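You operate a simulated robot arm through the tools that you are given. There is no shell and no other tool. Be economical: measure what you need, move in short steps, check, and stop when the job is done.

Carry out the task below with a simulated two-armed robot. There is one attempt and no reset: what you move stays moved.

Task
Pick up the blue bottle with one hand, pass it to the other hand and put it on the wall bench. Set down upright: blue bottle.

Only the result counts: the job must be done as asked and must still hold three seconds after the hand-in. Knocking over, shifting, dropping, spilling or breaking anything else fails it.

Robot
Two 7-joint arms with two-finger parallel grippers on one trunk, on a base that drives. Base frame: it is fixed to the floor where the robot stands at the start and does not move with it; the origin is under the middle of the robot, x ahead of it, y to its left, z up. Lengths are in m, angles in degrees, forces in N, time in s.
The left shoulder is at the start at [0.05, 0.165, 1.03], the right one opposite. With the tool pointing down near the work surface each hand reaches from about 0.24 to 0.7 m from the robot's upright axis, wherever it stands, measured 20 degrees to its own side. Places, roughly: wall bench (30x21 cm) [2.46, 2.76, 0.8]. Payload 3.91 kg a hand.
Tool frame (each hand has its own): the origin (TCP) lies between the finger pads and is the grasp point; the fingertips stand 0.03 m ahead of it; z points along the fingers, y is the line along which they close. The gripper opens to 0.11 m. The fingers are 0.02 m wide and 0.01 m thick; the gripper's body (0.048 by 0.112 m) begins 0.055 m behind the TCP.
Orientation is that of the tool frame in the base frame, as a unit quaternion [x, y, z, w]. With the fingers straight down and closing along the base's y, the tool's x points along the base's -x, its y along +y and its z along -z.

Tools
- The arms move only by the tool jog_arm. It takes "left_motion", "right_motion" or both (then of equal length, played together; a hand with none holds still); each is a list of rows, each a list of 7 numbers: the shift along the tool's x, y, z in m, then the turn, a rotation vector about the tool's x, y, z in rad, then the opening, from 0 (shut) to 1 (fully open). In form: [[dx, dy, dz, rx, ry, rz, fingers], ...]. A call has 1 to 20 rows; each row shifts and turns the commanded pose from where the row before left it, along the tool's axes as they then stand. A row lasts 0.2 s, in which the tool goes at most 0.05 m and 8.6 degrees; a call with a longer step from one row to the next is refused whole, and so is a gripper value outside its range. Where a pose cannot be reached the arm comes as near as it can. A force on the tool above 40 N (or 10 N above the force at the start of the call, whichever is more), or a blocked arm, ends the call early, and 0.2 s more pass. Each finger travels about 0.045 m/s and halts on what it meets, pressing with about 40 N; the grip force reading is that of the motor and also rises with nothing between the fingers. The clock runs only during rows and for 0.2 s after the last one: add rows that do not move to give the fingers time. The reply holds the time, the measured pose of the TCP, the force on the tool along the base axes, the opening and the grip force, in the units named above and with some noise, with the torque about the TCP (base axes, N m) and any sound that the robot's microphone picked up.
- Cameras (640 x 400 px; columns grow to the right, rows downward): "scene" is now at [0.1223, -0.0048, 1.2167]; the picture's right is [-0.06, -1.00, 0.00], its down [-0.40, 0.02, -0.92] and it looks along [0.92, -0.05, -0.40] (base axes); focal length 248 px, centre (320, 200). "left" rides on the left gripper at [0.072, -0.017, -0.103] in its tool frame; the picture's right is [0.23, 0.97, 0.00], its down [-0.76, 0.18, -0.62] and it looks along [-0.61, 0.14, 0.78] (tool axes); focal length 222 px, centre (320, 200). "right" rides on the right gripper at [0.072, 0.017, -0.103] in its tool frame; the picture's right is [-0.23, 0.97, 0.00], its down [-0.76, -0.18, -0.62] and it looks along [-0.61, -0.14, 0.78] (tool axes); focal length 222 px, centre (320, 200). There is no depth. A picture from a camera that has moved, and an enlarged one, comes with that camera's place and axes in the base frame and with its lens.
- grab_frame(camera): a new picture of that camera. No time passes.
- move_column(by): slides the trunk up (or, below 0, down) by that many m; the arms and the scene camera ride with it, the base frame stays. It gives what a move gives, with no picture.
- steer(legs): drives the robot by 1 to 6 legs, each [ahead, left, turn to the left] in m, m and degrees, along the robot's own axes; the way and the turn of a leg run together, so that a leg with both is an arc; at most 1.5 m and 180 degrees a leg. The arms and the cameras ride along, it lands a little off, and it stops where it bumps. It gives what a move gives.
- aim_head(pan, tilt): turns the head with the scene camera to pan (to the left, within 80 degrees either way) and tilt (down, from -29 to 69), counted from straight ahead of the robot. It gives what a move gives.
- enlarge(camera, box): a new picture of the part [left, top, right, bottom] of that camera's present view, enlarged. No time passes.
- close_job(): hands the job in; it is judged then, once.

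Go step by step. Nothing tells you exact positions but the pictures and the camera data: compare them with the known pose of the tool, close in by small moves and look again before you grip or let go. The budget is 120 turns and 100 pictures, counting those below and the enlarged ones. Unless the task says otherwise, let go and move clear before handing in, and close with one line.

The tools are called after "Request:" as a command line: name --argument value ..., lists and objects as JSON in quotes. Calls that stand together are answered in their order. jog_arm: Moves the arms, as the interface text tells. Its arguments: {"type":"object","properties":{"left_motion":{"type":"array","items":{"type":"array","items":{"type":"number"}}},"right_motion":{"type":"array","items":{"type":"array","items":{"type":"number"}}}},"required":[]} The other tools are called the same way: move_column (by) slides the trunk up or down; steer (legs) drives the base; aim_head (pan, tilt) turns the head that bears the scene camera; grab_frame (camera) takes a picture; enlarge (camera, box) takes an enlarged picture of a part of a camera's view; close_job () hands the job in.

At the start:

```text
time_s: 0.0
left_eef_pos: [0.439, 0.2384, 1.0806]
left_tcp_rot: [0.0, 1.0, 0.0, 0.0]
left_wrist_force: [0.0, -0.9, 0.3]
left_moment: [0.0, -0.02, 0.0]
left_gripper_width: 0.11
left_grip_force: 0.1
right_eef_pos: [0.3664, -0.2, 1.0104]
right_tcp_rot: [0.0, 1.0, 0.0, 0.0]
right_wrist_force: [0.5, 0.0, 0.3]
right_moment: [0.0, 0.0, -0.01]
right_gripper_width: 0.1103
right_grip_force: 0.0
trunk travel left (down, up): [-0.25, 0.253]
robot x, y, heading: [-0.0013, -0.0008, 0.0]
head pan, tilt: [-3.2, 23.4]
```

scene: 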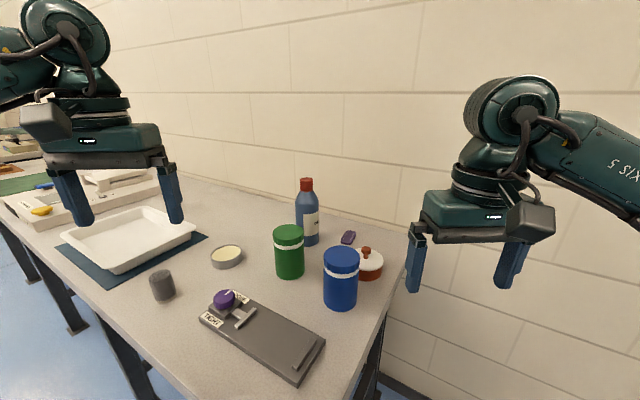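
right: 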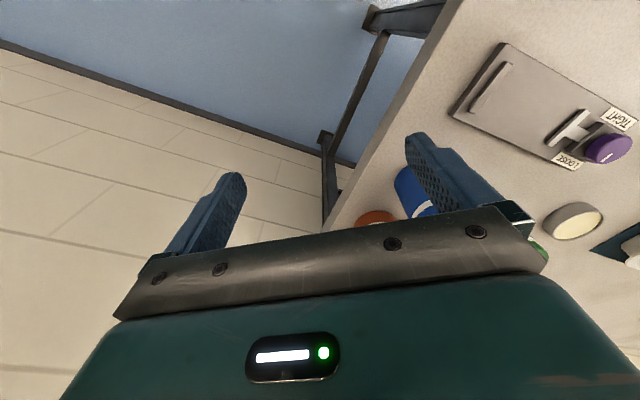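
left: 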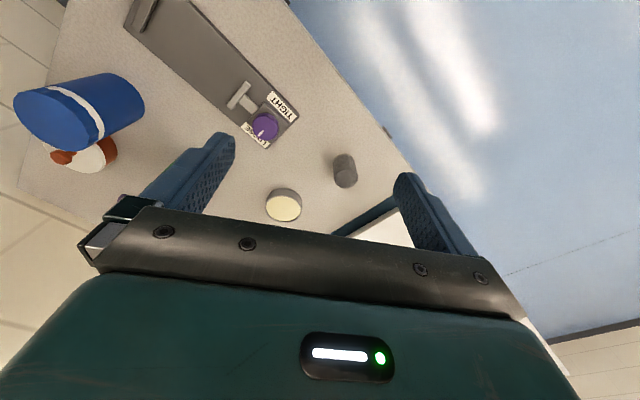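

The blue bottle with the red cap stands at the back of the table behind the green and blue jars. I'll look closer at it and then towards the wall bench.

Request:
enlarge --camera "scene" --box '[200, 160, 420, 300]'

Request:
aim_head --pan 50 --tilt 10

Request:
grab_frame --camera "scene"

```text
2.86 times, centred on (310, 230) of scene
camera zoom: at [0.1223, -0.0048, 1.2167], right [-0.06, -1.0, 0.0], down [-0.4, 0.02, -0.92], along [0.92, -0.05, -0.4], focal length 710 px, centre (349, 114)
```

zoom: 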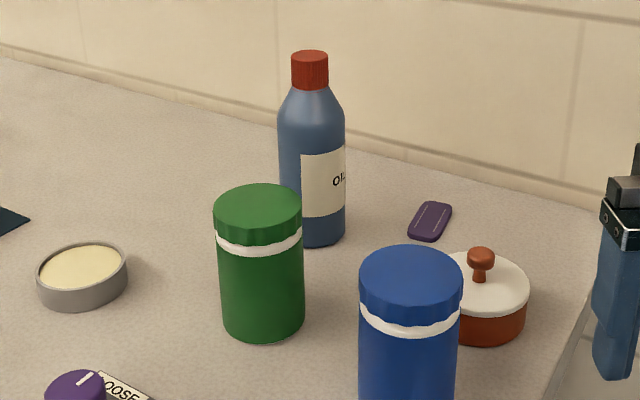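

```text
time_s: 1.2
left_eef_pos: [0.4387, 0.2371, 1.0806]
left_tcp_rot: [0.001, 1.0, 0.0, 0.0]
left_wrist_force: [0.3, -0.3, 1.2]
left_moment: [-0.01, 0.02, -0.02]
left_gripper_width: 0.11
left_grip_force: 0.0
right_eef_pos: [0.3669, -0.1984, 1.0124]
right_tcp_rot: [0.0, 1.0, 0.0, 0.0]
right_wrist_force: [-1.0, -0.1, 0.0]
right_moment: [0.0, 0.01, 0.0]
right_gripper_width: 0.1099
right_grip_force: 0.1
trunk travel left (down, up): [-0.25, 0.253]
robot x, y, heading: [0.0034, 0.0004, -0.1]
head pan, tilt: [50.0, 10.0]
```

```text
95 pictures are left
camera scene: at [0.0897, 0.0715, 1.2385], right [0.77, -0.64, 0.0], down [-0.11, -0.13, -0.98], along [0.63, 0.75, -0.17], focal length 248 px, centre (320, 200)
```

scene: 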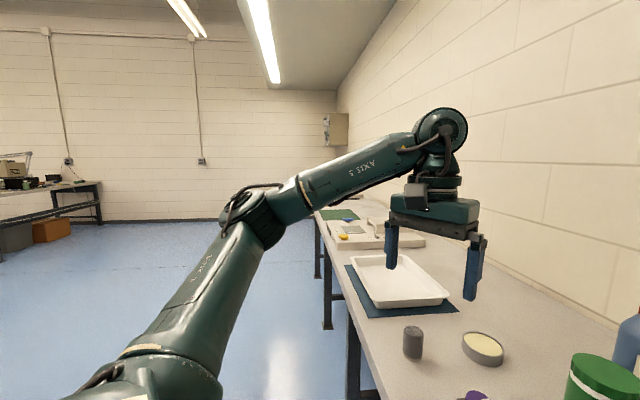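

The wall bench seems to be the far part of this bench run. I'll enlarge that region.

Request:
enlarge --camera "scene" --box '[280, 160, 440, 260]'

Request:
enlarge --camera "scene" --box '[310, 180, 390, 230]'

```text
4.00 times, centred on (360, 210) of scene
camera zoom: at [0.0897, 0.0715, 1.2385], right [0.77, -0.64, 0.0], down [-0.11, -0.13, -0.98], along [0.63, 0.75, -0.17], focal length 994 px, centre (160, 160)
```

zoom: 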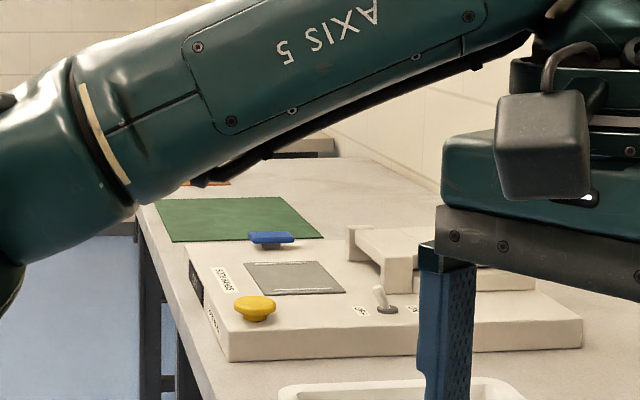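

```text
8.00 times, centred on (350, 205) of scene
camera zoom: at [0.0897, 0.0715, 1.2385], right [0.77, -0.64, 0.0], down [-0.11, -0.13, -0.98], along [0.63, 0.75, -0.17], focal length 1987 px, centre (80, 160)
```

zoom: 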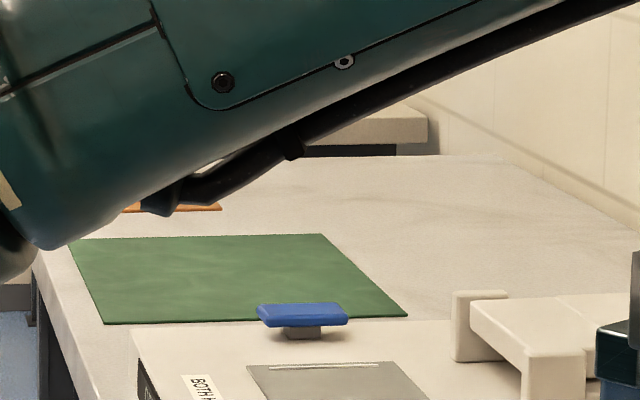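

I take the bottle to be at about (0.8, 0), out of easy reach from here, and the table is turned about 54° with its free end on my right. I'll look down that side to check the room for driving around the end.

Request:
aim_head --pan -30 --tilt 55

Request:
grab_frame --camera "scene"

```text
time_s: 2.8
left_eef_pos: [0.4386, 0.237, 1.0807]
left_tcp_rot: [0.0, 1.0, 0.0, -0.001]
left_wrist_force: [-0.5, -0.6, -0.3]
left_moment: [-0.02, -0.02, 0.05]
left_gripper_width: 0.1099
left_grip_force: 0.1
right_eef_pos: [0.3658, -0.1974, 1.0116]
right_tcp_rot: [0.0, 1.0, 0.0, 0.0]
right_wrist_force: [0.9, 0.5, -0.1]
right_moment: [0.01, -0.01, -0.02]
right_gripper_width: 0.1098
right_grip_force: 0.0
trunk travel left (down, up): [-0.25, 0.253]
robot x, y, heading: [-0.0026, 0.0022, -0.2]
head pan, tilt: [-30.0, 55.0]
```

```text
92 pictures are left
camera scene: at [0.0924, -0.0357, 1.1701], right [-0.5, -0.87, 0.0], down [-0.71, 0.41, -0.57], along [0.5, -0.29, -0.82], focal length 248 px, centre (320, 200)
```

scene: 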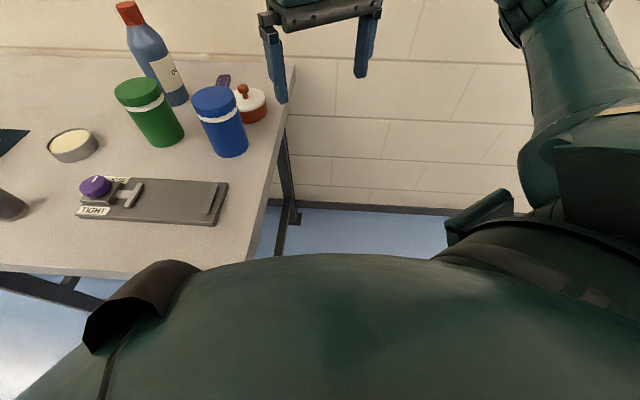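

Table top height comes out near 0.79 and the bottle near (0.79, 0), about 0.2 m tall. There is free floor past the table's end, so I'll back off, turn to face along the table, and look.

Request:
steer --legs '[[-0.1, -0.3, 0], [0, 0, 54]]'

Request:
aim_head --pan -15 --tilt 35

Request:
grab_frame --camera "scene"

```text
time_s: 8.4
left_eef_pos: [-0.0367, 0.188, 1.0817]
left_tcp_rot: [-0.456, 0.89, 0.0, 0.0]
left_wrist_force: [0.0, 0.2, 0.4]
left_moment: [0.0, 0.0, -0.01]
left_gripper_width: 0.11
left_grip_force: 0.0
right_eef_pos: [0.2744, -0.1244, 1.0118]
right_tcp_rot: [-0.456, 0.89, -0.001, 0.0]
right_wrist_force: [-0.1, 0.5, 0.0]
right_moment: [0.0, 0.0, 0.03]
right_gripper_width: 0.1101
right_grip_force: 0.0
trunk travel left (down, up): [-0.25, 0.253]
robot x, y, heading: [-0.1007, -0.3041, 54.2]
head pan, tilt: [-30.0, 55.0]
```

```text
time_s: 9.2
left_eef_pos: [-0.0358, 0.1889, 1.0809]
left_tcp_rot: [-0.456, 0.89, 0.0, 0.0]
left_wrist_force: [0.1, -0.4, -0.2]
left_moment: [0.02, 0.0, 0.0]
left_gripper_width: 0.1101
left_grip_force: 0.0
right_eef_pos: [0.2759, -0.1245, 1.0111]
right_tcp_rot: [-0.457, 0.89, -0.001, -0.001]
right_wrist_force: [-0.9, 0.5, -0.5]
right_moment: [0.02, -0.01, -0.01]
right_gripper_width: 0.1098
right_grip_force: 0.0
trunk travel left (down, up): [-0.25, 0.253]
robot x, y, heading: [-0.1, -0.3054, 54.4]
head pan, tilt: [-15.0, 35.0]
```

```text
91 pictures are left
camera scene: at [-0.0138, -0.2258, 1.1983], right [0.63, -0.77, 0.0], down [-0.44, -0.36, -0.82], along [0.63, 0.52, -0.57], focal length 248 px, centre (320, 200)
```

scene: 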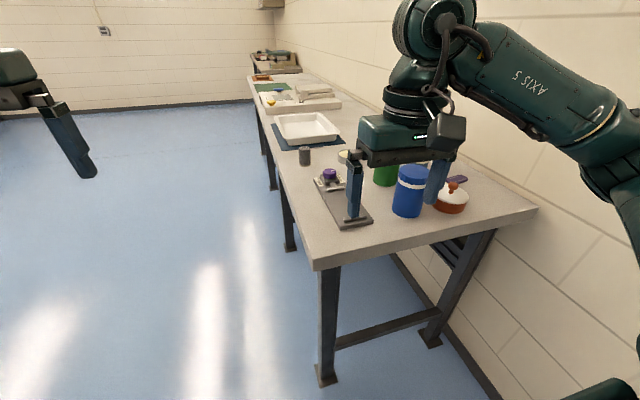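

The end of the table is clear and I'm facing along it; the bottle is about 0.75 m ahead and 0.57 right. I'll drive diagonally closer, staying about 0.25 m off the table's end.

Request:
steer --legs '[[0.18, -0.2, 0]]'

Request:
aim_head --pan -35 --tilt 30

Request:
grab_frame --camera "scene"

Request:
grab_frame --camera "right"

```text
time_s: 11.6
left_eef_pos: [0.2312, 0.2189, 1.0811]
left_tcp_rot: [-0.456, 0.89, 0.0, 0.001]
left_wrist_force: [0.0, -0.6, 0.4]
left_moment: [0.02, 0.01, 0.0]
left_gripper_width: 0.11
left_grip_force: 0.1
right_eef_pos: [0.5431, -0.0948, 1.0109]
right_tcp_rot: [-0.456, 0.89, 0.0, 0.0]
right_wrist_force: [-0.2, 0.2, -0.3]
right_moment: [0.0, 0.0, 0.03]
right_gripper_width: 0.1099
right_grip_force: 0.0
trunk travel left (down, up): [-0.25, 0.253]
robot x, y, heading: [0.1691, -0.2729, 54.0]
head pan, tilt: [-15.0, 35.0]
```

```text
time_s: 12.4
left_eef_pos: [0.2306, 0.2201, 1.0799]
left_tcp_rot: [-0.457, 0.889, 0.001, 0.0]
left_wrist_force: [0.2, 0.6, -0.1]
left_moment: [-0.02, -0.03, 0.01]
left_gripper_width: 0.1099
left_grip_force: 0.0
right_eef_pos: [0.5422, -0.0941, 1.0121]
right_tcp_rot: [-0.455, 0.89, 0.0, 0.0]
right_wrist_force: [-0.4, 0.1, 0.9]
right_moment: [-0.03, 0.0, 0.02]
right_gripper_width: 0.1099
right_grip_force: 0.0
trunk travel left (down, up): [-0.25, 0.253]
robot x, y, heading: [0.1639, -0.2742, 54.2]
head pan, tilt: [-35.0, 30.0]
```

```text
90 pictures are left
camera scene: at [0.2697, -0.2205, 1.2061], right [0.33, -0.94, 0.0], down [-0.47, -0.17, -0.87], along [0.82, 0.29, -0.5], focal length 248 px, centre (320, 200)
```

scene: 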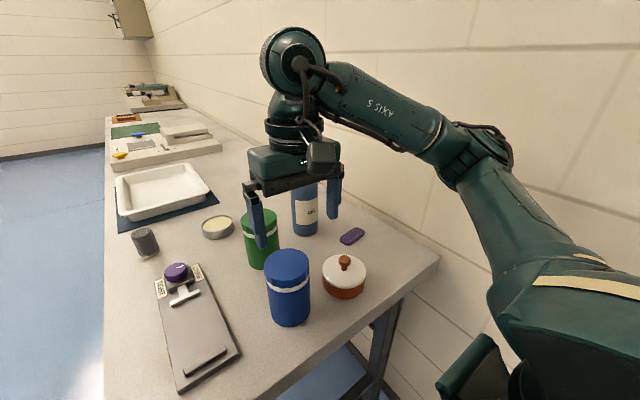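

```text
89 pictures are left
camera right: at [0.4858, -0.1416, 1.1151], right [-0.66, 0.75, 0.0], down [0.59, 0.51, 0.62], along [0.47, 0.41, -0.78], focal length 222 px, centre (320, 200)
```

right: 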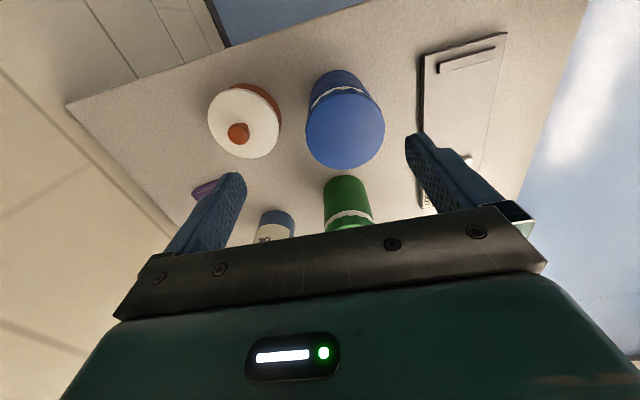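

Bottle centre is about (0.789, 0.002) from both views. I'll raise the right hand and then carry it above the cap.

Request:
jog_arm --right_motion '[[0, 0, -0.04, 0, 0, 0, 1], [0, 0, -0.04, 0, 0, 0, 1], [0, 0, -0.04, 0, 0, 0, 1], [-0.037, -0.024, 0, 0, 0, 0, 1], [-0.037, -0.024, 0, 0, 0, 0, 1], [-0.037, -0.024, 0, 0, 0, 0, 1], [-0.037, -0.024, 0, 0, 0, 0, 1], [-0.037, -0.024, 0, 0, 0, 0, 1], [-0.037, -0.0245, 0, 0, 0, 0, 1], [0, 0, 0, 0, 0, 0, 1]]'

Request:
grab_frame --camera "scene"

Request:
grab_frame --camera "right"

```text
time_s: 14.6
left_eef_pos: [0.2304, 0.2207, 1.0794]
left_tcp_rot: [-0.456, 0.89, 0.0, 0.0]
left_wrist_force: [-0.1, 0.6, -0.3]
left_moment: [0.0, -0.01, -0.03]
left_gripper_width: 0.11
left_grip_force: 0.1
right_eef_pos: [0.7674, -0.0092, 1.1184]
right_tcp_rot: [-0.455, 0.89, 0.0, 0.001]
right_wrist_force: [0.4, 0.5, 0.0]
right_moment: [0.02, -0.01, -0.04]
right_gripper_width: 0.11
right_grip_force: 0.1
right hand out of reach, approached as far as the arm can: row 9
trunk travel left (down, up): [-0.25, 0.253]
robot x, y, heading: [0.1673, -0.2733, 54.1]
head pan, tilt: [-35.0, 30.0]
```

```text
88 pictures are left
camera scene: at [0.2695, -0.2204, 1.2062], right [0.33, -0.94, 0.0], down [-0.47, -0.16, -0.87], along [0.82, 0.29, -0.5], focal length 248 px, centre (320, 200)
```

scene: 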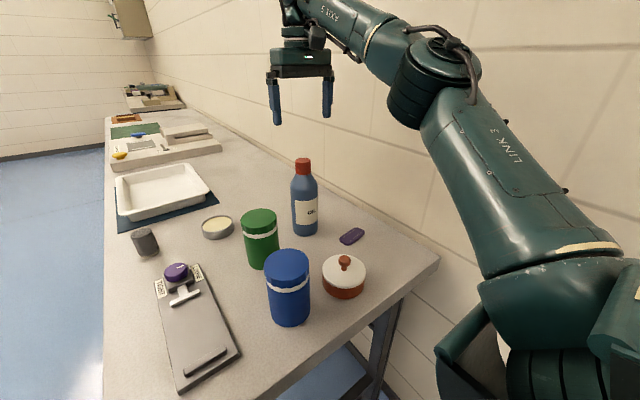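

```text
87 pictures are left
camera right: at [0.7114, -0.0578, 1.2228], right [-0.66, 0.75, 0.0], down [0.59, 0.51, 0.62], along [0.47, 0.41, -0.78], focal length 222 px, centre (320, 200)
```

right: 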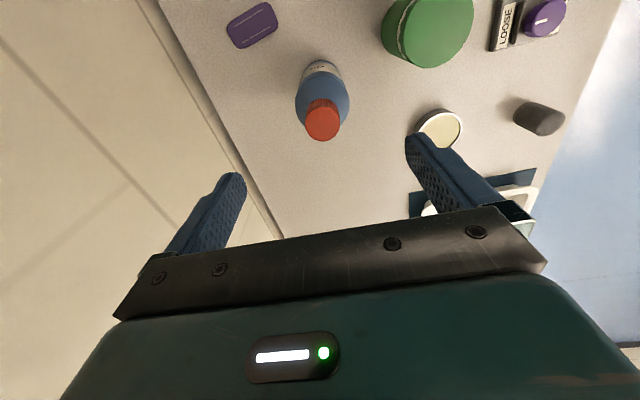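

The hand is now almost over the cap, which I put at (0.770, -0.003, 0.995). I'll go down until the tips are level with the cap top, and check.

Request:
jog_arm --right_motion '[[0, 0, 0.03, 0, 0, 0, 1], [0, 0, 0.03, 0, 0, 0, 1], [-0.006, 0.001, 0.025, 0, 0, 0, 1], [0, 0, 0, 0, 0, 0, 1]]'

Request:
enlarge --camera "scene" --box '[220, 90, 380, 250]'

Request:
grab_frame --camera "right"

```text
time_s: 15.6
left_eef_pos: [0.2307, 0.2202, 1.0796]
left_tcp_rot: [-0.457, 0.89, 0.0, 0.0]
left_wrist_force: [0.1, -0.5, 0.1]
left_moment: [0.01, 0.0, 0.01]
left_gripper_width: 0.1099
left_grip_force: 0.1
right_eef_pos: [0.7729, -0.0013, 1.0354]
right_tcp_rot: [-0.455, 0.89, 0.0, 0.001]
right_wrist_force: [0.4, -1.6, 0.2]
right_moment: [-0.04, 0.02, -0.01]
right_gripper_width: 0.1101
right_grip_force: 0.1
trunk travel left (down, up): [-0.25, 0.253]
robot x, y, heading: [0.1667, -0.2765, 54.4]
head pan, tilt: [-35.0, 30.0]
```

```text
2.50 times, centred on (300, 170) of scene
camera zoom: at [0.2697, -0.2206, 1.2062], right [0.33, -0.94, 0.0], down [-0.47, -0.16, -0.87], along [0.82, 0.29, -0.5], focal length 621 px, centre (370, 275)
```

zoom: 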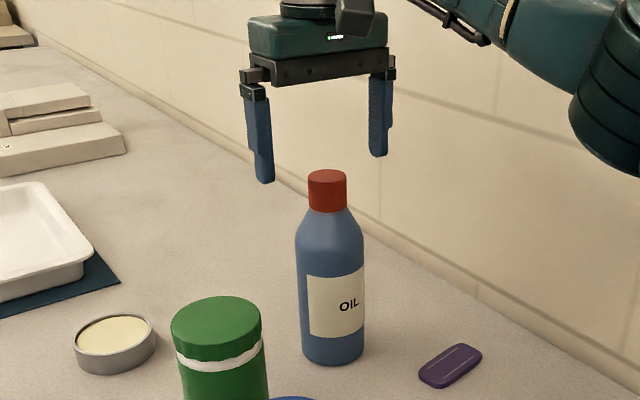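

```text
85 pictures are left
camera right: at [0.7164, -0.0494, 1.1397], right [-0.66, 0.75, 0.0], down [0.59, 0.51, 0.62], along [0.47, 0.41, -0.78], focal length 222 px, centre (320, 200)
```

right: 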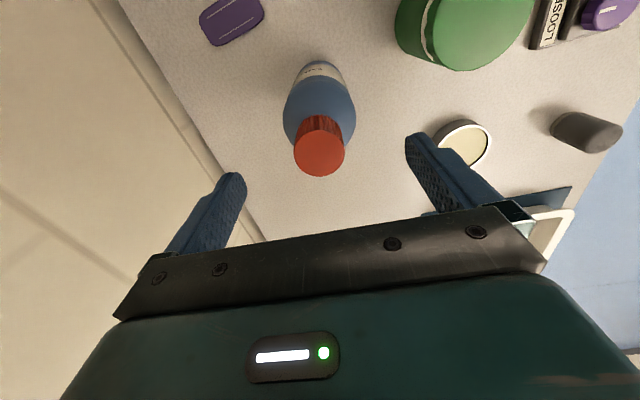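

The cap is at about (0.768, -0.004, 1.003), a few mm off from the TCP. I'll correct, go down to straddle the cap, and look before closing.

Request:
jog_arm --right_motion '[[0.005, 0.001, 0, 0, 0, 0, 1], [0, 0, 0.02, 0, 0, 0, 1], [0, 0, 0.019, 0, 0, 0, 1], [0, 0, 0, 0, 0, 0, 1]]'

Request:
enlarge --camera "scene" --box '[220, 90, 380, 250]'

Request:
grab_frame --camera "right"

```text
time_s: 16.6
left_eef_pos: [0.2311, 0.2194, 1.08]
left_tcp_rot: [-0.457, 0.89, 0.001, 0.0]
left_wrist_force: [-0.1, -0.4, 0.0]
left_moment: [-0.03, 0.01, 0.0]
left_gripper_width: 0.1099
left_grip_force: 0.0
right_eef_pos: [0.7694, -0.0062, 0.9961]
right_tcp_rot: [-0.456, 0.89, 0.001, 0.0]
right_wrist_force: [-0.5, -0.2, 0.1]
right_moment: [0.0, -0.04, -0.01]
right_gripper_width: 0.1101
right_grip_force: 0.1
trunk travel left (down, up): [-0.25, 0.253]
robot x, y, heading: [0.1666, -0.2753, 54.0]
head pan, tilt: [-35.0, 30.0]
```

```text
2.50 times, centred on (300, 170) of scene
camera zoom: at [0.2696, -0.2206, 1.2062], right [0.33, -0.94, 0.0], down [-0.47, -0.16, -0.87], along [0.82, 0.29, -0.5], focal length 621 px, centre (370, 275)
```

zoom: 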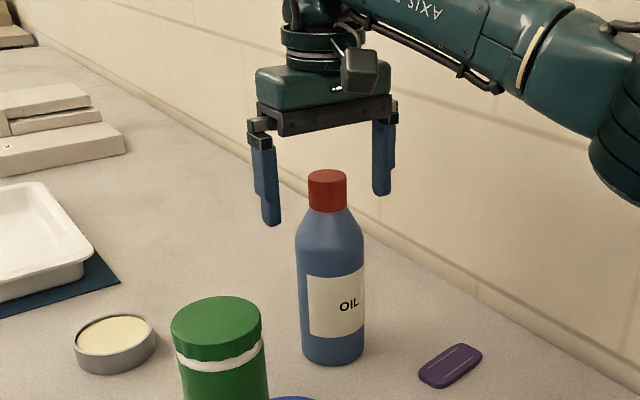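

```text
83 pictures are left
camera right: at [0.7128, -0.0537, 1.1009], right [-0.66, 0.75, 0.0], down [0.59, 0.51, 0.62], along [0.47, 0.41, -0.78], focal length 222 px, centre (320, 200)
```

right: 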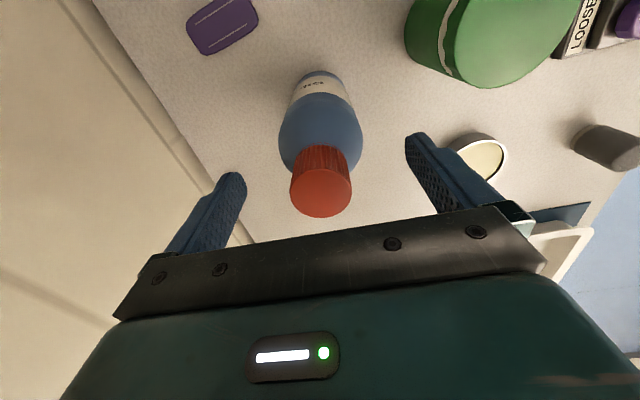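

The fingers straddle the cap, centred within about 3 mm. I'll close on it.

Request:
jog_arm --right_motion '[[0.002, 0.0025, -0.003, 0, 0, 0, 1], [0, 0, 0, 0, 0, 0, 0.6], [0, 0, 0, 0, 0, 0, 0.3], [0, 0, 0, 0, 0, 0, 0], [0, 0, 0, 0, 0, 0, 0], [0, 0, 0, 0, 0, 0, 0], [0, 0, 0, 0, 0, 0, 0], [0, 0, 0, 0, 0, 0, 0]]'

Request:
enlarge --camera "scene" --box '[220, 90, 380, 250]'

```text
time_s: 18.4
left_eef_pos: [0.2307, 0.2196, 1.0801]
left_tcp_rot: [-0.456, 0.89, 0.0, 0.0]
left_wrist_force: [-1.2, 0.0, 0.3]
left_moment: [-0.04, 0.01, 0.0]
left_gripper_width: 0.1098
left_grip_force: 0.0
right_eef_pos: [0.7655, -0.0056, 0.9989]
right_tcp_rot: [-0.456, 0.89, 0.0, -0.001]
right_wrist_force: [0.9, -0.9, -0.6]
right_moment: [-0.17, -0.14, -0.02]
right_gripper_width: 0.0351
right_grip_force: 40.1
trunk travel left (down, up): [-0.25, 0.253]
robot x, y, heading: [0.1692, -0.2722, 54.0]
head pan, tilt: [-35.0, 30.0]
```

```text
2.50 times, centred on (300, 170) of scene
camera zoom: at [0.2698, -0.2206, 1.2061], right [0.33, -0.94, 0.0], down [-0.47, -0.16, -0.87], along [0.82, 0.29, -0.5], focal length 621 px, centre (370, 275)
```

zoom: 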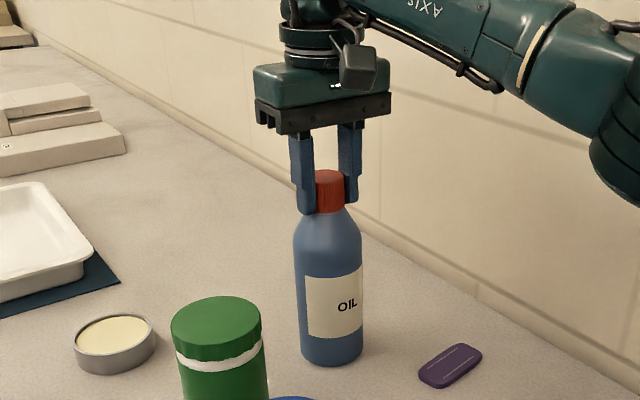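

The cap is held at 35 mm. I'll lift a little and check that it comes cleanly.

Request:
jog_arm --right_motion '[[0, 0, -0.015, 0, 0, 0, 0], [0, 0, -0.02, 0, 0, 0, 0], [0, 0, -0.02, 0, 0, 0, 0], [0, 0, -0.03, 0, 0, 0, 0], [0, 0, -0.03, 0, 0, 0, 0]]'

Request:
grab_frame --camera "scene"

```text
time_s: 19.6
left_eef_pos: [0.2303, 0.2197, 1.0801]
left_tcp_rot: [-0.456, 0.89, -0.001, 0.001]
left_wrist_force: [-0.5, -1.0, -0.6]
left_moment: [0.0, 0.01, 0.0]
left_gripper_width: 0.1101
left_grip_force: 0.0
right_eef_pos: [0.7646, -0.0068, 1.1129]
right_tcp_rot: [-0.456, 0.89, -0.001, -0.001]
right_wrist_force: [-1.0, -0.3, -4.6]
right_moment: [-0.03, 0.02, 0.02]
right_gripper_width: 0.0353
right_grip_force: 40.2
trunk travel left (down, up): [-0.25, 0.253]
robot x, y, heading: [0.1662, -0.2738, 54.5]
head pan, tilt: [-35.0, 30.0]
```

```text
81 pictures are left
camera scene: at [0.2696, -0.2203, 1.2061], right [0.33, -0.94, 0.0], down [-0.47, -0.16, -0.87], along [0.82, 0.29, -0.5], focal length 248 px, centre (320, 200)
```

scene: 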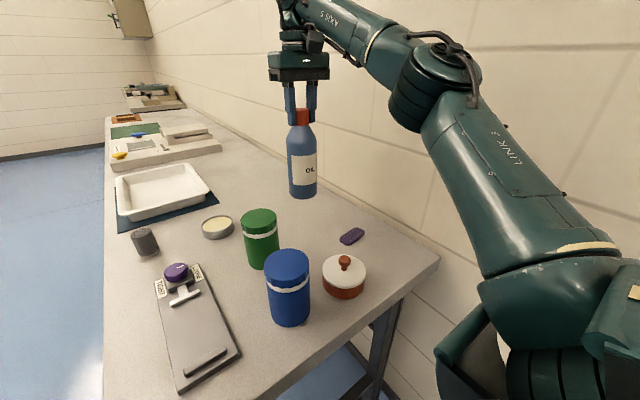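

The bottle hangs securely (about 0.47 kg). I'll raise the trunk to clear the jars, then bring the bottle in front of me while pitching the left hand to about 30° below horizontal.

Request:
move_column --by 0.15

Request:
jog_arm --right_motion '[[0.035, 0.015, 0, 0, 0, 0, 0], [0.035, 0.03, 0, 0, 0, 0, 0], [0.03, 0.035, 0, 0, 0, 0, 0], [0.016, 0.035, 0, 0, 0, 0, 0], [0, 0.035, 0, 0, 0, 0, 0], [0, 0.035, 0, 0, 0, 0, 0], [0, 0.035, 0, 0, 0, 0, 0], [0, 0.035, 0, 0, 0, 0, 0], [0, 0.035, 0, 0, 0, 0, 0], [0, 0.035, 0, 0, 0, 0, 0], [0, 0.03, 0, 0, 0, 0, 0], [0, 0.015, 0, 0, 0, 0, 0]]' --left_motion '[[0.04, 0, 0, 0, 0, 0, 1], [0.04, 0, 0, 0, 0, 0, 1], [0.04, 0, 0, 0, 0, 0, 1], [0, 0, 0, 0, -0.131, 0, 1], [0, 0, 0, 0, -0.131, 0, 1], [0, 0, 0, 0, -0.131, 0, 1], [0, 0, 0, 0, -0.131, 0, 1], [0, 0, 0, 0, -0.131, 0, 1], [0, 0, 0, 0, -0.131, 0, 1], [0, 0, 0, 0, -0.131, 0, 1], [0, 0, 0, 0, -0.131, 0, 1], [0, 0, 0, 0, 0, 0, 1]]'

Request:
aim_head --pan 0 --tilt 30

Request:
grab_frame --camera "scene"

```text
time_s: 21.4
left_eef_pos: [0.2311, 0.2196, 1.2296]
left_tcp_rot: [-0.456, 0.89, 0.0, 0.0]
left_wrist_force: [0.1, -0.3, 0.4]
left_moment: [0.02, -0.02, 0.02]
left_gripper_width: 0.1097
left_grip_force: 0.0
right_eef_pos: [0.7644, -0.0057, 1.2624]
right_tcp_rot: [-0.456, 0.89, 0.0, 0.001]
right_wrist_force: [-0.1, -0.9, -4.2]
right_moment: [-0.01, 0.02, -0.03]
right_gripper_width: 0.035
right_grip_force: 40.2
trunk travel left (down, up): [-0.4, 0.103]
robot x, y, heading: [0.1671, -0.2742, 54.1]
head pan, tilt: [-35.0, 30.0]
```

```text
time_s: 24.0
left_eef_pos: [0.1749, 0.1464, 1.2696]
left_tcp_rot: [-0.394, 0.771, 0.227, 0.446]
left_wrist_force: [-0.4, 0.2, 0.7]
left_moment: [0.01, -0.04, 0.02]
left_gripper_width: 0.1098
left_grip_force: 0.0
left hand out of reach, approached as far as the arm can: row 10, 11
right_eef_pos: [0.3965, 0.1148, 1.2618]
right_tcp_rot: [-0.456, 0.89, 0.001, 0.0]
right_wrist_force: [-0.6, 0.3, -3.7]
right_moment: [-0.02, 0.01, -0.04]
right_gripper_width: 0.0352
right_grip_force: 40.6
trunk travel left (down, up): [-0.4, 0.103]
robot x, y, heading: [0.163, -0.2739, 54.2]
head pan, tilt: [-35.0, 30.0]
```

```text
time_s: 25.0
left_eef_pos: [0.1761, 0.1464, 1.2702]
left_tcp_rot: [-0.395, 0.771, 0.227, 0.444]
left_wrist_force: [-0.4, 0.0, 0.0]
left_moment: [0.02, -0.02, 0.0]
left_gripper_width: 0.11
left_grip_force: 0.1
right_eef_pos: [0.3971, 0.1167, 1.2622]
right_tcp_rot: [-0.456, 0.89, 0.0, 0.0]
right_wrist_force: [0.2, -0.6, -4.0]
right_moment: [-0.06, 0.03, -0.01]
right_gripper_width: 0.0349
right_grip_force: 39.7
trunk travel left (down, up): [-0.4, 0.103]
robot x, y, heading: [0.1646, -0.2723, 54.2]
head pan, tilt: [0.0, 30.0]
```

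```text
80 pictures are left
camera scene: at [0.2374, -0.1767, 1.3561], right [0.81, -0.59, 0.0], down [-0.29, -0.41, -0.87], along [0.51, 0.7, -0.5], focal length 248 px, centre (320, 200)
```

scene: 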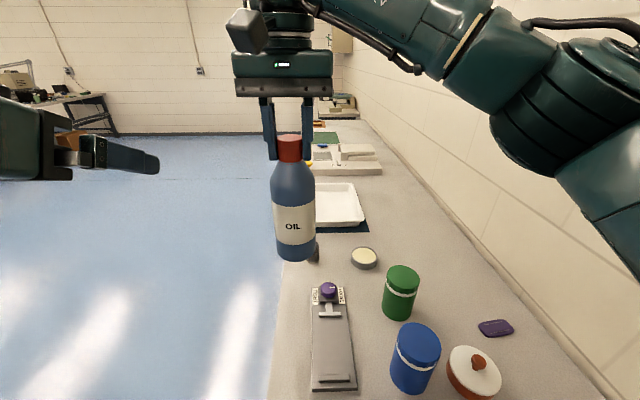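

The left hand is pitched 60° as wanted; the bottle hangs upright but too near for the left hand to get behind it. I'll move the bottle a bit out and down, and bring the left hand lower and forward, still to the side.

Request:
jog_arm --right_motion '[[-0.02, 0.003, 0.02, 0, 0, 0, 0], [-0.02, 0.003, 0.02, 0, 0, 0, 0], [-0.02, 0.003, 0.02, 0, 0, 0, 0], [-0.02, 0.003, 0.02, 0, 0, 0, 0], [-0.02, 0.003, 0.02, 0, 0, 0, 0], [-0.02, 0.003, 0.02, 0, 0, 0, 0], [-0.02, 0.003, 0, 0, 0, 0, 0], [0, 0, 0, 0, 0, 0, 0]]' --left_motion '[[0.014, 0, 0.03, 0, 0, 0, 1], [0.014, 0, 0.03, 0, 0, 0, 1], [0.014, 0, 0.03, 0, 0, 0, 1], [0.014, 0, 0.03, 0, 0, 0, 1], [0.014, 0, 0.03, 0, 0, 0, 1], [0.014, 0, 0.03, 0, 0, 0, 1], [0.014, 0, 0.03, 0, 0, 0, 1], [0, 0, 0, 0, 0, 0, 1]]'

Request:
grab_frame --camera "scene"

Request:
grab_frame --camera "left"

```text
time_s: 26.8
left_eef_pos: [0.2598, 0.2591, 1.0901]
left_tcp_rot: [-0.394, 0.771, 0.227, 0.446]
left_wrist_force: [-1.1, 0.1, -1.3]
left_moment: [-0.05, 0.0, -0.02]
left_gripper_width: 0.11
left_grip_force: 0.0
left hand out of reach, approached as far as the arm can: row 1, 2
right_eef_pos: [0.4513, 0.2196, 1.1408]
right_tcp_rot: [-0.456, 0.89, -0.001, 0.0]
right_wrist_force: [-0.4, -0.7, -4.9]
right_moment: [-0.01, 0.06, 0.02]
right_gripper_width: 0.0351
right_grip_force: 40.0
right hand out of reach, approached as far as the arm can: row 6, 7
trunk travel left (down, up): [-0.4, 0.103]
robot x, y, heading: [0.1695, -0.2733, 54.1]
head pan, tilt: [0.0, 30.0]
```

```text
79 pictures are left
camera scene: at [0.2372, -0.1767, 1.3561], right [0.81, -0.58, 0.0], down [-0.29, -0.41, -0.87], along [0.51, 0.7, -0.5], focal length 248 px, centre (320, 200)
```

scene: 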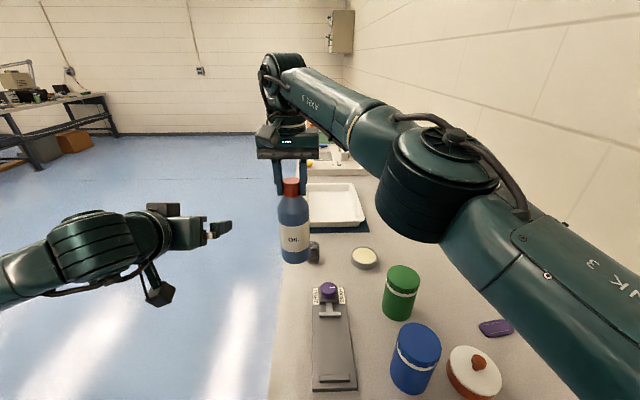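

```text
78 pictures are left
camera left: at [0.2004, 0.1478, 1.0785], right [-0.86, 0.48, -0.2], down [-0.24, -0.03, 0.97], along [0.46, 0.88, 0.14], focal length 222 px, centre (320, 200)
```

left: 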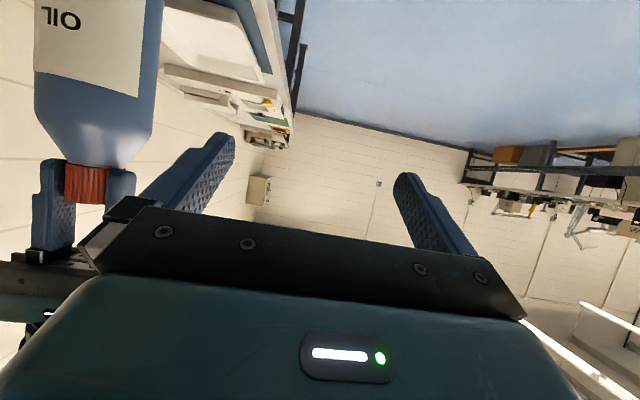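

The bottle axis is about 0.565 ahead, 0.06 left of me, bottom near z 0.94; the left hand is beside and behind it. I'll slide the left hand sideways until it lines up with the bottle, still 0.11 m short.

Request:
jog_arm --left_motion '[[0.019, 0, -0.012, 0, 0, 0, 1], [0, -0.036, 0, 0, 0, 0, 1], [0, -0.036, 0, 0, 0, 0, 1], [0, -0.036, 0, 0, 0, 0, 1], [0, -0.036, 0, 0, 0, 0, 1], [0, -0.034, 0, 0, 0, 0, 1], [0, 0, 0, 0, 0, 0, 1]]'

Request:
grab_frame --camera "scene"

Request:
grab_frame --camera "left"

```text
time_s: 28.4
left_eef_pos: [0.3908, 0.1438, 1.0781]
left_tcp_rot: [-0.395, 0.77, 0.228, 0.446]
left_wrist_force: [-0.3, 0.5, 0.0]
left_moment: [0.0, 0.0, 0.03]
left_gripper_width: 0.11
left_grip_force: 0.1
right_eef_pos: [0.4508, 0.2193, 1.142]
right_tcp_rot: [-0.455, 0.89, 0.001, 0.0]
right_wrist_force: [0.5, 0.3, -5.0]
right_moment: [-0.05, 0.01, 0.03]
right_gripper_width: 0.035
right_grip_force: 39.9
trunk travel left (down, up): [-0.4, 0.103]
robot x, y, heading: [0.1681, -0.2738, 54.1]
head pan, tilt: [0.0, 30.0]
```

```text
77 pictures are left
camera scene: at [0.2371, -0.1764, 1.3561], right [0.81, -0.58, 0.0], down [-0.29, -0.41, -0.87], along [0.51, 0.7, -0.5], focal length 248 px, centre (320, 200)
```

scene: 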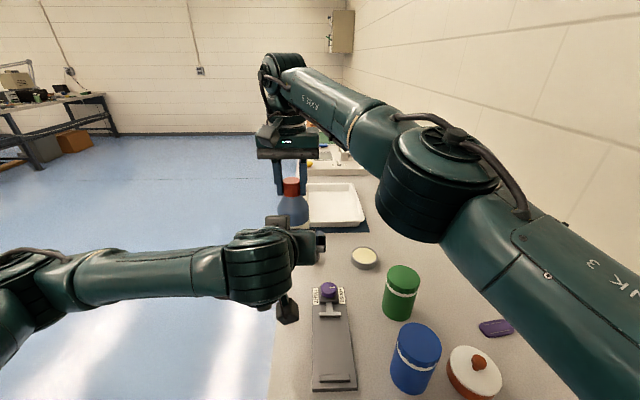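

```text
76 pictures are left
camera left: at [0.3311, 0.032, 1.0665], right [-0.86, 0.48, -0.2], down [-0.24, -0.03, 0.97], along [0.46, 0.88, 0.14], focal length 222 px, centre (320, 200)
```

left: 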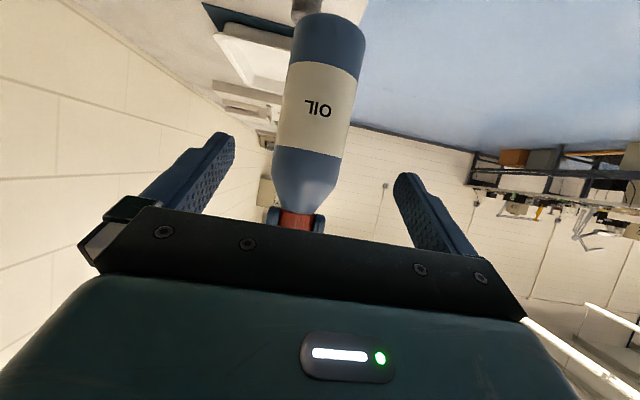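

The bottle is centred between the left fingers, with the straight body at z 0.945–1.06. I'll advance 0.107 m along the tool axis and check before closing.

Request:
jog_arm --left_motion '[[0.003, -0.004, 0.02, 0, 0, 0, 1], [0, 0, 0.029, 0, 0, 0, 1], [0, 0, 0.029, 0, 0, 0, 1], [0, 0, 0.029, 0, 0, 0, 1], [0, 0, 0, 0, 0, 0, 1]]'

Request:
grab_frame --camera "scene"

Request:
grab_frame --camera "left"

```text
time_s: 29.6
left_eef_pos: [0.4467, 0.2146, 1.022]
left_tcp_rot: [-0.396, 0.77, 0.229, 0.445]
left_wrist_force: [-0.4, 0.6, 0.7]
left_moment: [0.0, 0.03, 0.02]
left_gripper_width: 0.1098
left_grip_force: 0.1
right_eef_pos: [0.4518, 0.2192, 1.1416]
right_tcp_rot: [-0.456, 0.89, 0.0, 0.0]
right_wrist_force: [0.1, 0.1, -4.9]
right_moment: [-0.03, 0.0, -0.02]
right_gripper_width: 0.0349
right_grip_force: 40.3
trunk travel left (down, up): [-0.4, 0.103]
robot x, y, heading: [0.1672, -0.2741, 54.5]
head pan, tilt: [0.0, 30.0]
```

```text
75 pictures are left
camera scene: at [0.2373, -0.1767, 1.3561], right [0.81, -0.58, 0.0], down [-0.29, -0.41, -0.87], along [0.51, 0.7, -0.5], focal length 248 px, centre (320, 200)
```

scene: 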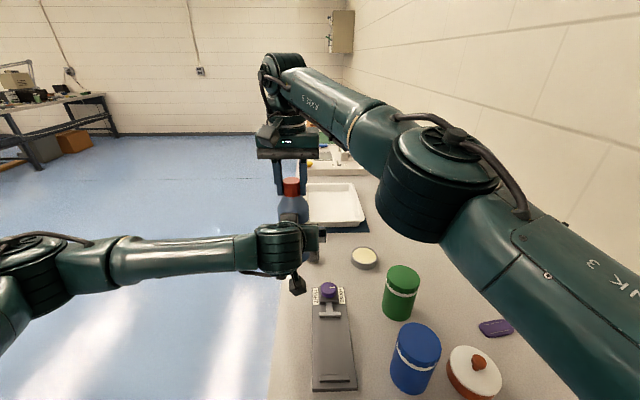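

```text
74 pictures are left
camera left: at [0.3869, 0.1024, 1.0119], right [-0.86, 0.48, -0.2], down [-0.24, -0.03, 0.97], along [0.46, 0.88, 0.14], focal length 222 px, centre (320, 200)
```

left: 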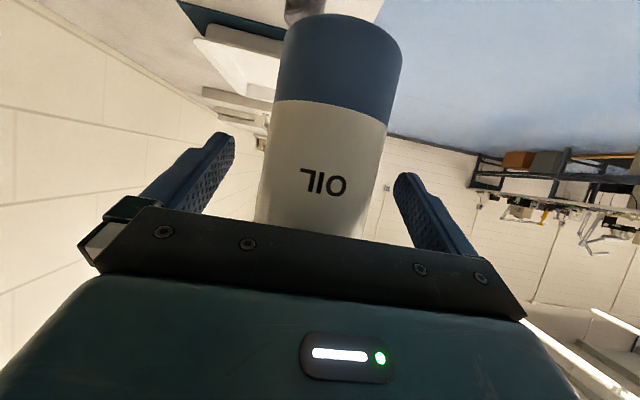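

The left pads straddle the body within 2 mm of centre. Closing the left hand now, while the right holds on.

Request:
jog_arm --left_motion '[[0, 0, 0, 0, 0, 0, 0.75], [0, 0, 0, 0, 0, 0, 0.6], [0, 0, 0, 0, 0, 0, 0.3], [0, 0, 0, 0, 0, 0, 0], [0, 0, 0, 0, 0, 0, 0], [0, 0, 0, 0, 0, 0, 0], [0, 0, 0, 0, 0, 0, 0]]'

Request:
grab_frame --camera "left"

```text
time_s: 31.2
left_eef_pos: [0.4465, 0.2129, 1.0223]
left_tcp_rot: [-0.394, 0.771, 0.228, 0.446]
left_wrist_force: [2.8, -1.2, 0.3]
left_moment: [-0.1, -0.14, 0.0]
left_gripper_width: 0.0667
left_grip_force: 39.7
right_eef_pos: [0.4524, 0.2187, 1.1418]
right_tcp_rot: [-0.456, 0.89, 0.0, 0.0]
right_wrist_force: [-2.0, 0.8, -2.9]
right_moment: [0.17, 0.48, 0.0]
right_gripper_width: 0.0347
right_grip_force: 39.7
trunk travel left (down, up): [-0.4, 0.103]
robot x, y, heading: [0.1672, -0.2743, 54.4]
head pan, tilt: [0.0, 30.0]
```

```text
73 pictures are left
camera left: at [0.3869, 0.102, 1.0118], right [-0.86, 0.48, -0.2], down [-0.24, -0.03, 0.97], along [0.46, 0.88, 0.14], focal length 222 px, centre (320, 200)
```

left: 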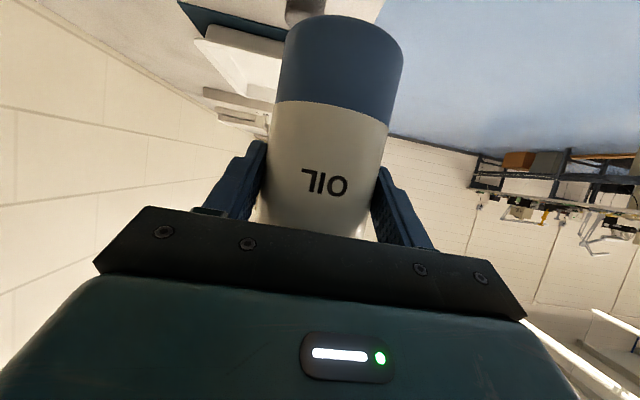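

Both hands hold the bottle (67 mm body width, 40 N). Now the right hand opens and lifts off upward.

Request:
jog_arm --right_motion '[[0, 0, 0, 0, 0, 0, 0.4], [0, 0, 0, 0, 0, 0, 0.7], [0, 0, 0, 0, 0, 0, 1], [0, 0, 0, 0, 0, 0, 1], [0, 0, 0, 0, 0, 0, 1], [0, 0, -0.02, 0, 0, 0, 1], [0, 0, -0.03, 0, 0, 0, 1], [0, 0, -0.03, 0, 0, 0, 1]]'

Request:
grab_frame --camera "left"

Request:
grab_frame --camera "scene"

```text
time_s: 33.0
left_eef_pos: [0.4483, 0.2117, 1.0229]
left_tcp_rot: [-0.394, 0.771, 0.228, 0.445]
left_wrist_force: [1.3, -0.8, 0.5]
left_moment: [-0.04, 0.04, 0.06]
left_gripper_width: 0.0666
left_grip_force: 39.7
right_eef_pos: [0.4626, 0.1932, 1.1988]
right_tcp_rot: [-0.455, 0.891, 0.001, -0.003]
right_wrist_force: [0.7, -0.3, -1.1]
right_moment: [0.06, 0.03, 0.0]
right_gripper_width: 0.11
right_grip_force: 0.2
right hand out of reach, approached as far as the arm can: row 6, 7, 8
trunk travel left (down, up): [-0.4, 0.103]
robot x, y, heading: [0.1676, -0.2737, 54.2]
head pan, tilt: [0.0, 30.0]
```

```text
72 pictures are left
camera left: at [0.3887, 0.1007, 1.0119], right [-0.86, 0.48, -0.2], down [-0.24, -0.03, 0.97], along [0.46, 0.88, 0.14], focal length 222 px, centre (320, 200)
```

left: 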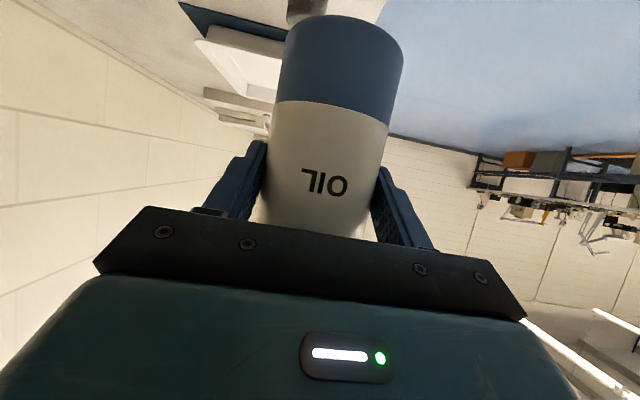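

```text
71 pictures are left
camera scene: at [0.2398, -0.1782, 1.3561], right [0.81, -0.58, 0.0], down [-0.29, -0.4, -0.87], along [0.51, 0.7, -0.5], focal length 248 px, centre (320, 200)
```

scene: 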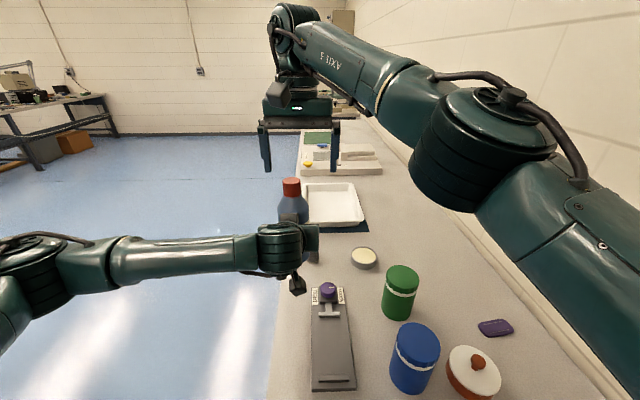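

The left hand alone holds the bottle upright now. I'll retract the right hand up, back and to the right, then draw the bottle in with the left.

Request:
jog_arm --right_motion '[[0.02, 0, -0.02, 0, 0, 0, 1], [0.03, 0, -0.02, 0, 0, 0, 1], [0.03, 0, -0.02, 0, 0, 0, 1], [0.01, -0.035, 0, 0, 0, 0, 1], [0.01, -0.035, 0, 0, 0, 0, 1], [0.01, -0.035, 0, 0, 0, 0, 1], [0.01, -0.035, 0, 0, 0, 0, 1], [0.01, -0.035, 0, 0, 0, 0, 1], [0.01, -0.035, 0, 0, 0, 0, 1], [0.01, -0.035, 0, 0, 0, 0, 1], [0, -0.03, 0, 0, 0, 0, 1]]'

Request:
jog_arm --left_motion '[[0.01, 0.01, -0.018, 0, 0, 0, 0], [0.01, 0.025, -0.018, 0, 0, 0, 0], [0.01, 0.025, -0.018, 0, 0, 0, 0], [0.01, 0.025, -0.018, 0, 0, 0, 0], [0.01, 0.025, -0.014, 0, 0, 0, 0], [0, 0.01, 0, 0, 0, 0, 0], [0, 0, 0, 0, 0, 0, 0]]'

Request:
grab_frame --camera "scene"

```text
time_s: 35.4
left_eef_pos: [0.4473, 0.2136, 1.0225]
left_tcp_rot: [-0.395, 0.77, 0.228, 0.446]
left_wrist_force: [-0.2, 0.0, 0.2]
left_moment: [-0.04, 0.05, 0.04]
left_gripper_width: 0.0668
left_grip_force: 39.8
right_eef_pos: [0.5949, -0.0872, 1.2561]
right_tcp_rot: [-0.457, 0.89, -0.001, 0.0]
right_wrist_force: [0.5, -0.4, -0.6]
right_moment: [-0.01, 0.01, 0.01]
right_gripper_width: 0.1099
right_grip_force: 0.1
trunk travel left (down, up): [-0.4, 0.103]
robot x, y, heading: [0.1678, -0.2728, 54.1]
head pan, tilt: [0.0, 30.0]
```

```text
time_s: 37.0
left_eef_pos: [0.2915, 0.2065, 1.0229]
left_tcp_rot: [-0.395, 0.771, 0.228, 0.445]
left_wrist_force: [-1.0, -0.6, -4.2]
left_moment: [-0.03, 0.06, 0.04]
left_gripper_width: 0.0668
left_grip_force: 40.3
right_eef_pos: [0.5952, -0.0863, 1.2565]
right_tcp_rot: [-0.455, 0.89, 0.0, 0.0]
right_wrist_force: [-0.2, 0.3, 0.5]
right_moment: [0.0, 0.02, 0.01]
right_gripper_width: 0.1101
right_grip_force: 0.0
trunk travel left (down, up): [-0.4, 0.103]
robot x, y, heading: [0.1654, -0.2738, 54.4]
head pan, tilt: [0.0, 30.0]
```

```text
70 pictures are left
camera scene: at [0.2373, -0.1766, 1.3561], right [0.81, -0.58, 0.0], down [-0.29, -0.41, -0.87], along [0.51, 0.7, -0.5], focal length 248 px, centre (320, 200)
```

scene: 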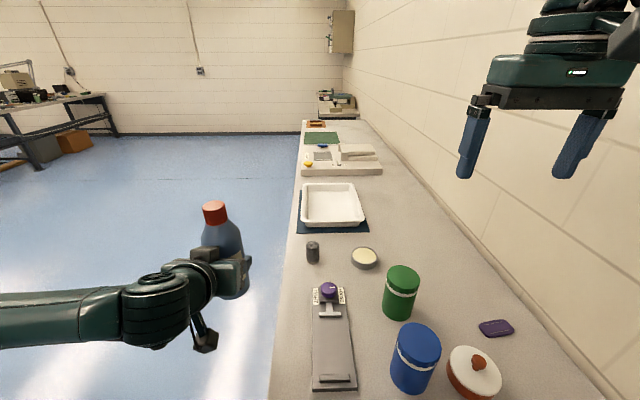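

The bottle is upright in the left hand. I'll back away from the table end, shift left into the aisle, and drive along the table towards the wall bench.

Request:
steer --legs '[[-0.15, 0, 2], [0, 0.68, 0], [1.5, 0, 0], [0.9, 0, 0]]'

Request:
grab_frame --camera "scene"

```text
time_s: 56.0
left_eef_pos: [0.9105, 2.5328, 1.0224]
left_tcp_rot: [-0.422, 0.756, 0.244, 0.437]
left_wrist_force: [-0.4, 0.0, -4.4]
left_moment: [-0.03, 0.03, 0.0]
left_gripper_width: 0.0665
left_grip_force: 39.8
right_eef_pos: [1.2338, 2.2615, 1.2565]
right_tcp_rot: [-0.487, 0.873, 0.0, 0.001]
right_wrist_force: [-0.4, -1.2, 0.3]
right_moment: [-0.02, -0.01, 0.0]
right_gripper_width: 0.1102
right_grip_force: 0.0
trunk travel left (down, up): [-0.4, 0.103]
robot x, y, heading: [0.815, 2.0452, 58.2]
head pan, tilt: [0.0, 30.0]
```

```text
69 pictures are left
camera scene: at [0.8835, 2.1464, 1.3561], right [0.85, -0.53, 0.0], down [-0.26, -0.43, -0.87], along [0.46, 0.74, -0.5], focal length 248 px, centre (320, 200)
```

scene: 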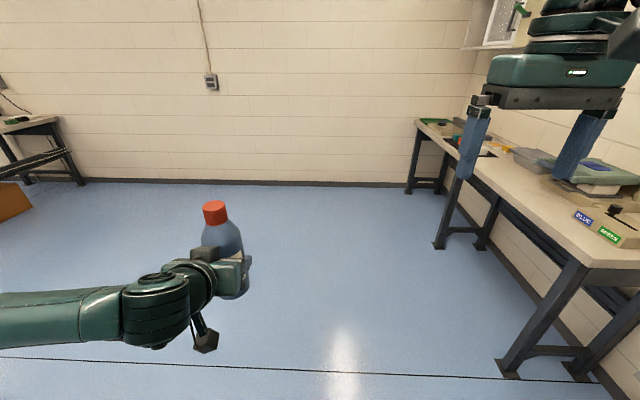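

The wall bench is now on my right. I'll look at it directly.

Request:
aim_head --pan -38 --tilt 25

Request:
grab_frame --camera "scene"

```text
time_s: 57.0
left_eef_pos: [0.9099, 2.5321, 1.0223]
left_tcp_rot: [-0.423, 0.756, 0.244, 0.437]
left_wrist_force: [-0.9, 0.8, -4.3]
left_moment: [-0.07, 0.02, 0.0]
left_gripper_width: 0.0665
left_grip_force: 40.1
right_eef_pos: [1.2348, 2.2611, 1.2574]
right_tcp_rot: [-0.487, 0.874, -0.001, 0.0]
right_wrist_force: [0.9, -0.7, 0.0]
right_moment: [-0.01, 0.0, 0.02]
right_gripper_width: 0.1102
right_grip_force: 0.0
trunk travel left (down, up): [-0.4, 0.103]
robot x, y, heading: [0.8196, 2.0472, 58.5]
head pan, tilt: [-38.0, 25.0]
```

```text
68 pictures are left
camera scene: at [0.9223, 2.1012, 1.3641], right [0.35, -0.94, 0.0], down [-0.4, -0.15, -0.91], along [0.85, 0.32, -0.42], focal length 248 px, centre (320, 200)
```

scene: 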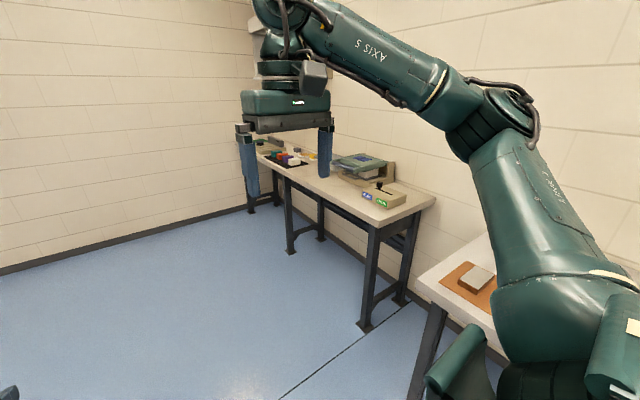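

Request:
enlarge --camera "scene" --box '[240, 120, 440, 245]'

```text
3.20 times, centred on (340, 182) of scene
camera zoom: at [0.9223, 2.1012, 1.3641], right [0.35, -0.94, 0.0], down [-0.4, -0.15, -0.91], along [0.85, 0.32, -0.42], focal length 795 px, centre (256, 256)
```

zoom: 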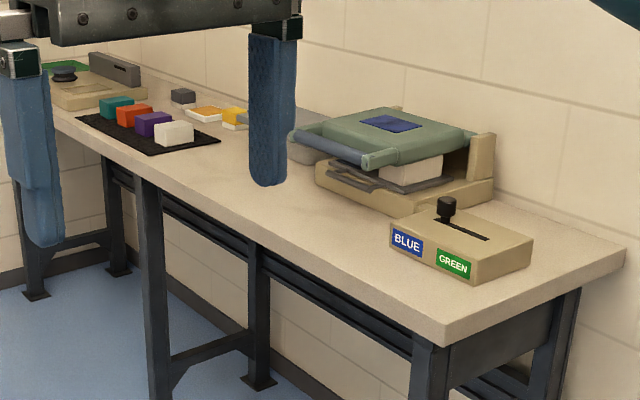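

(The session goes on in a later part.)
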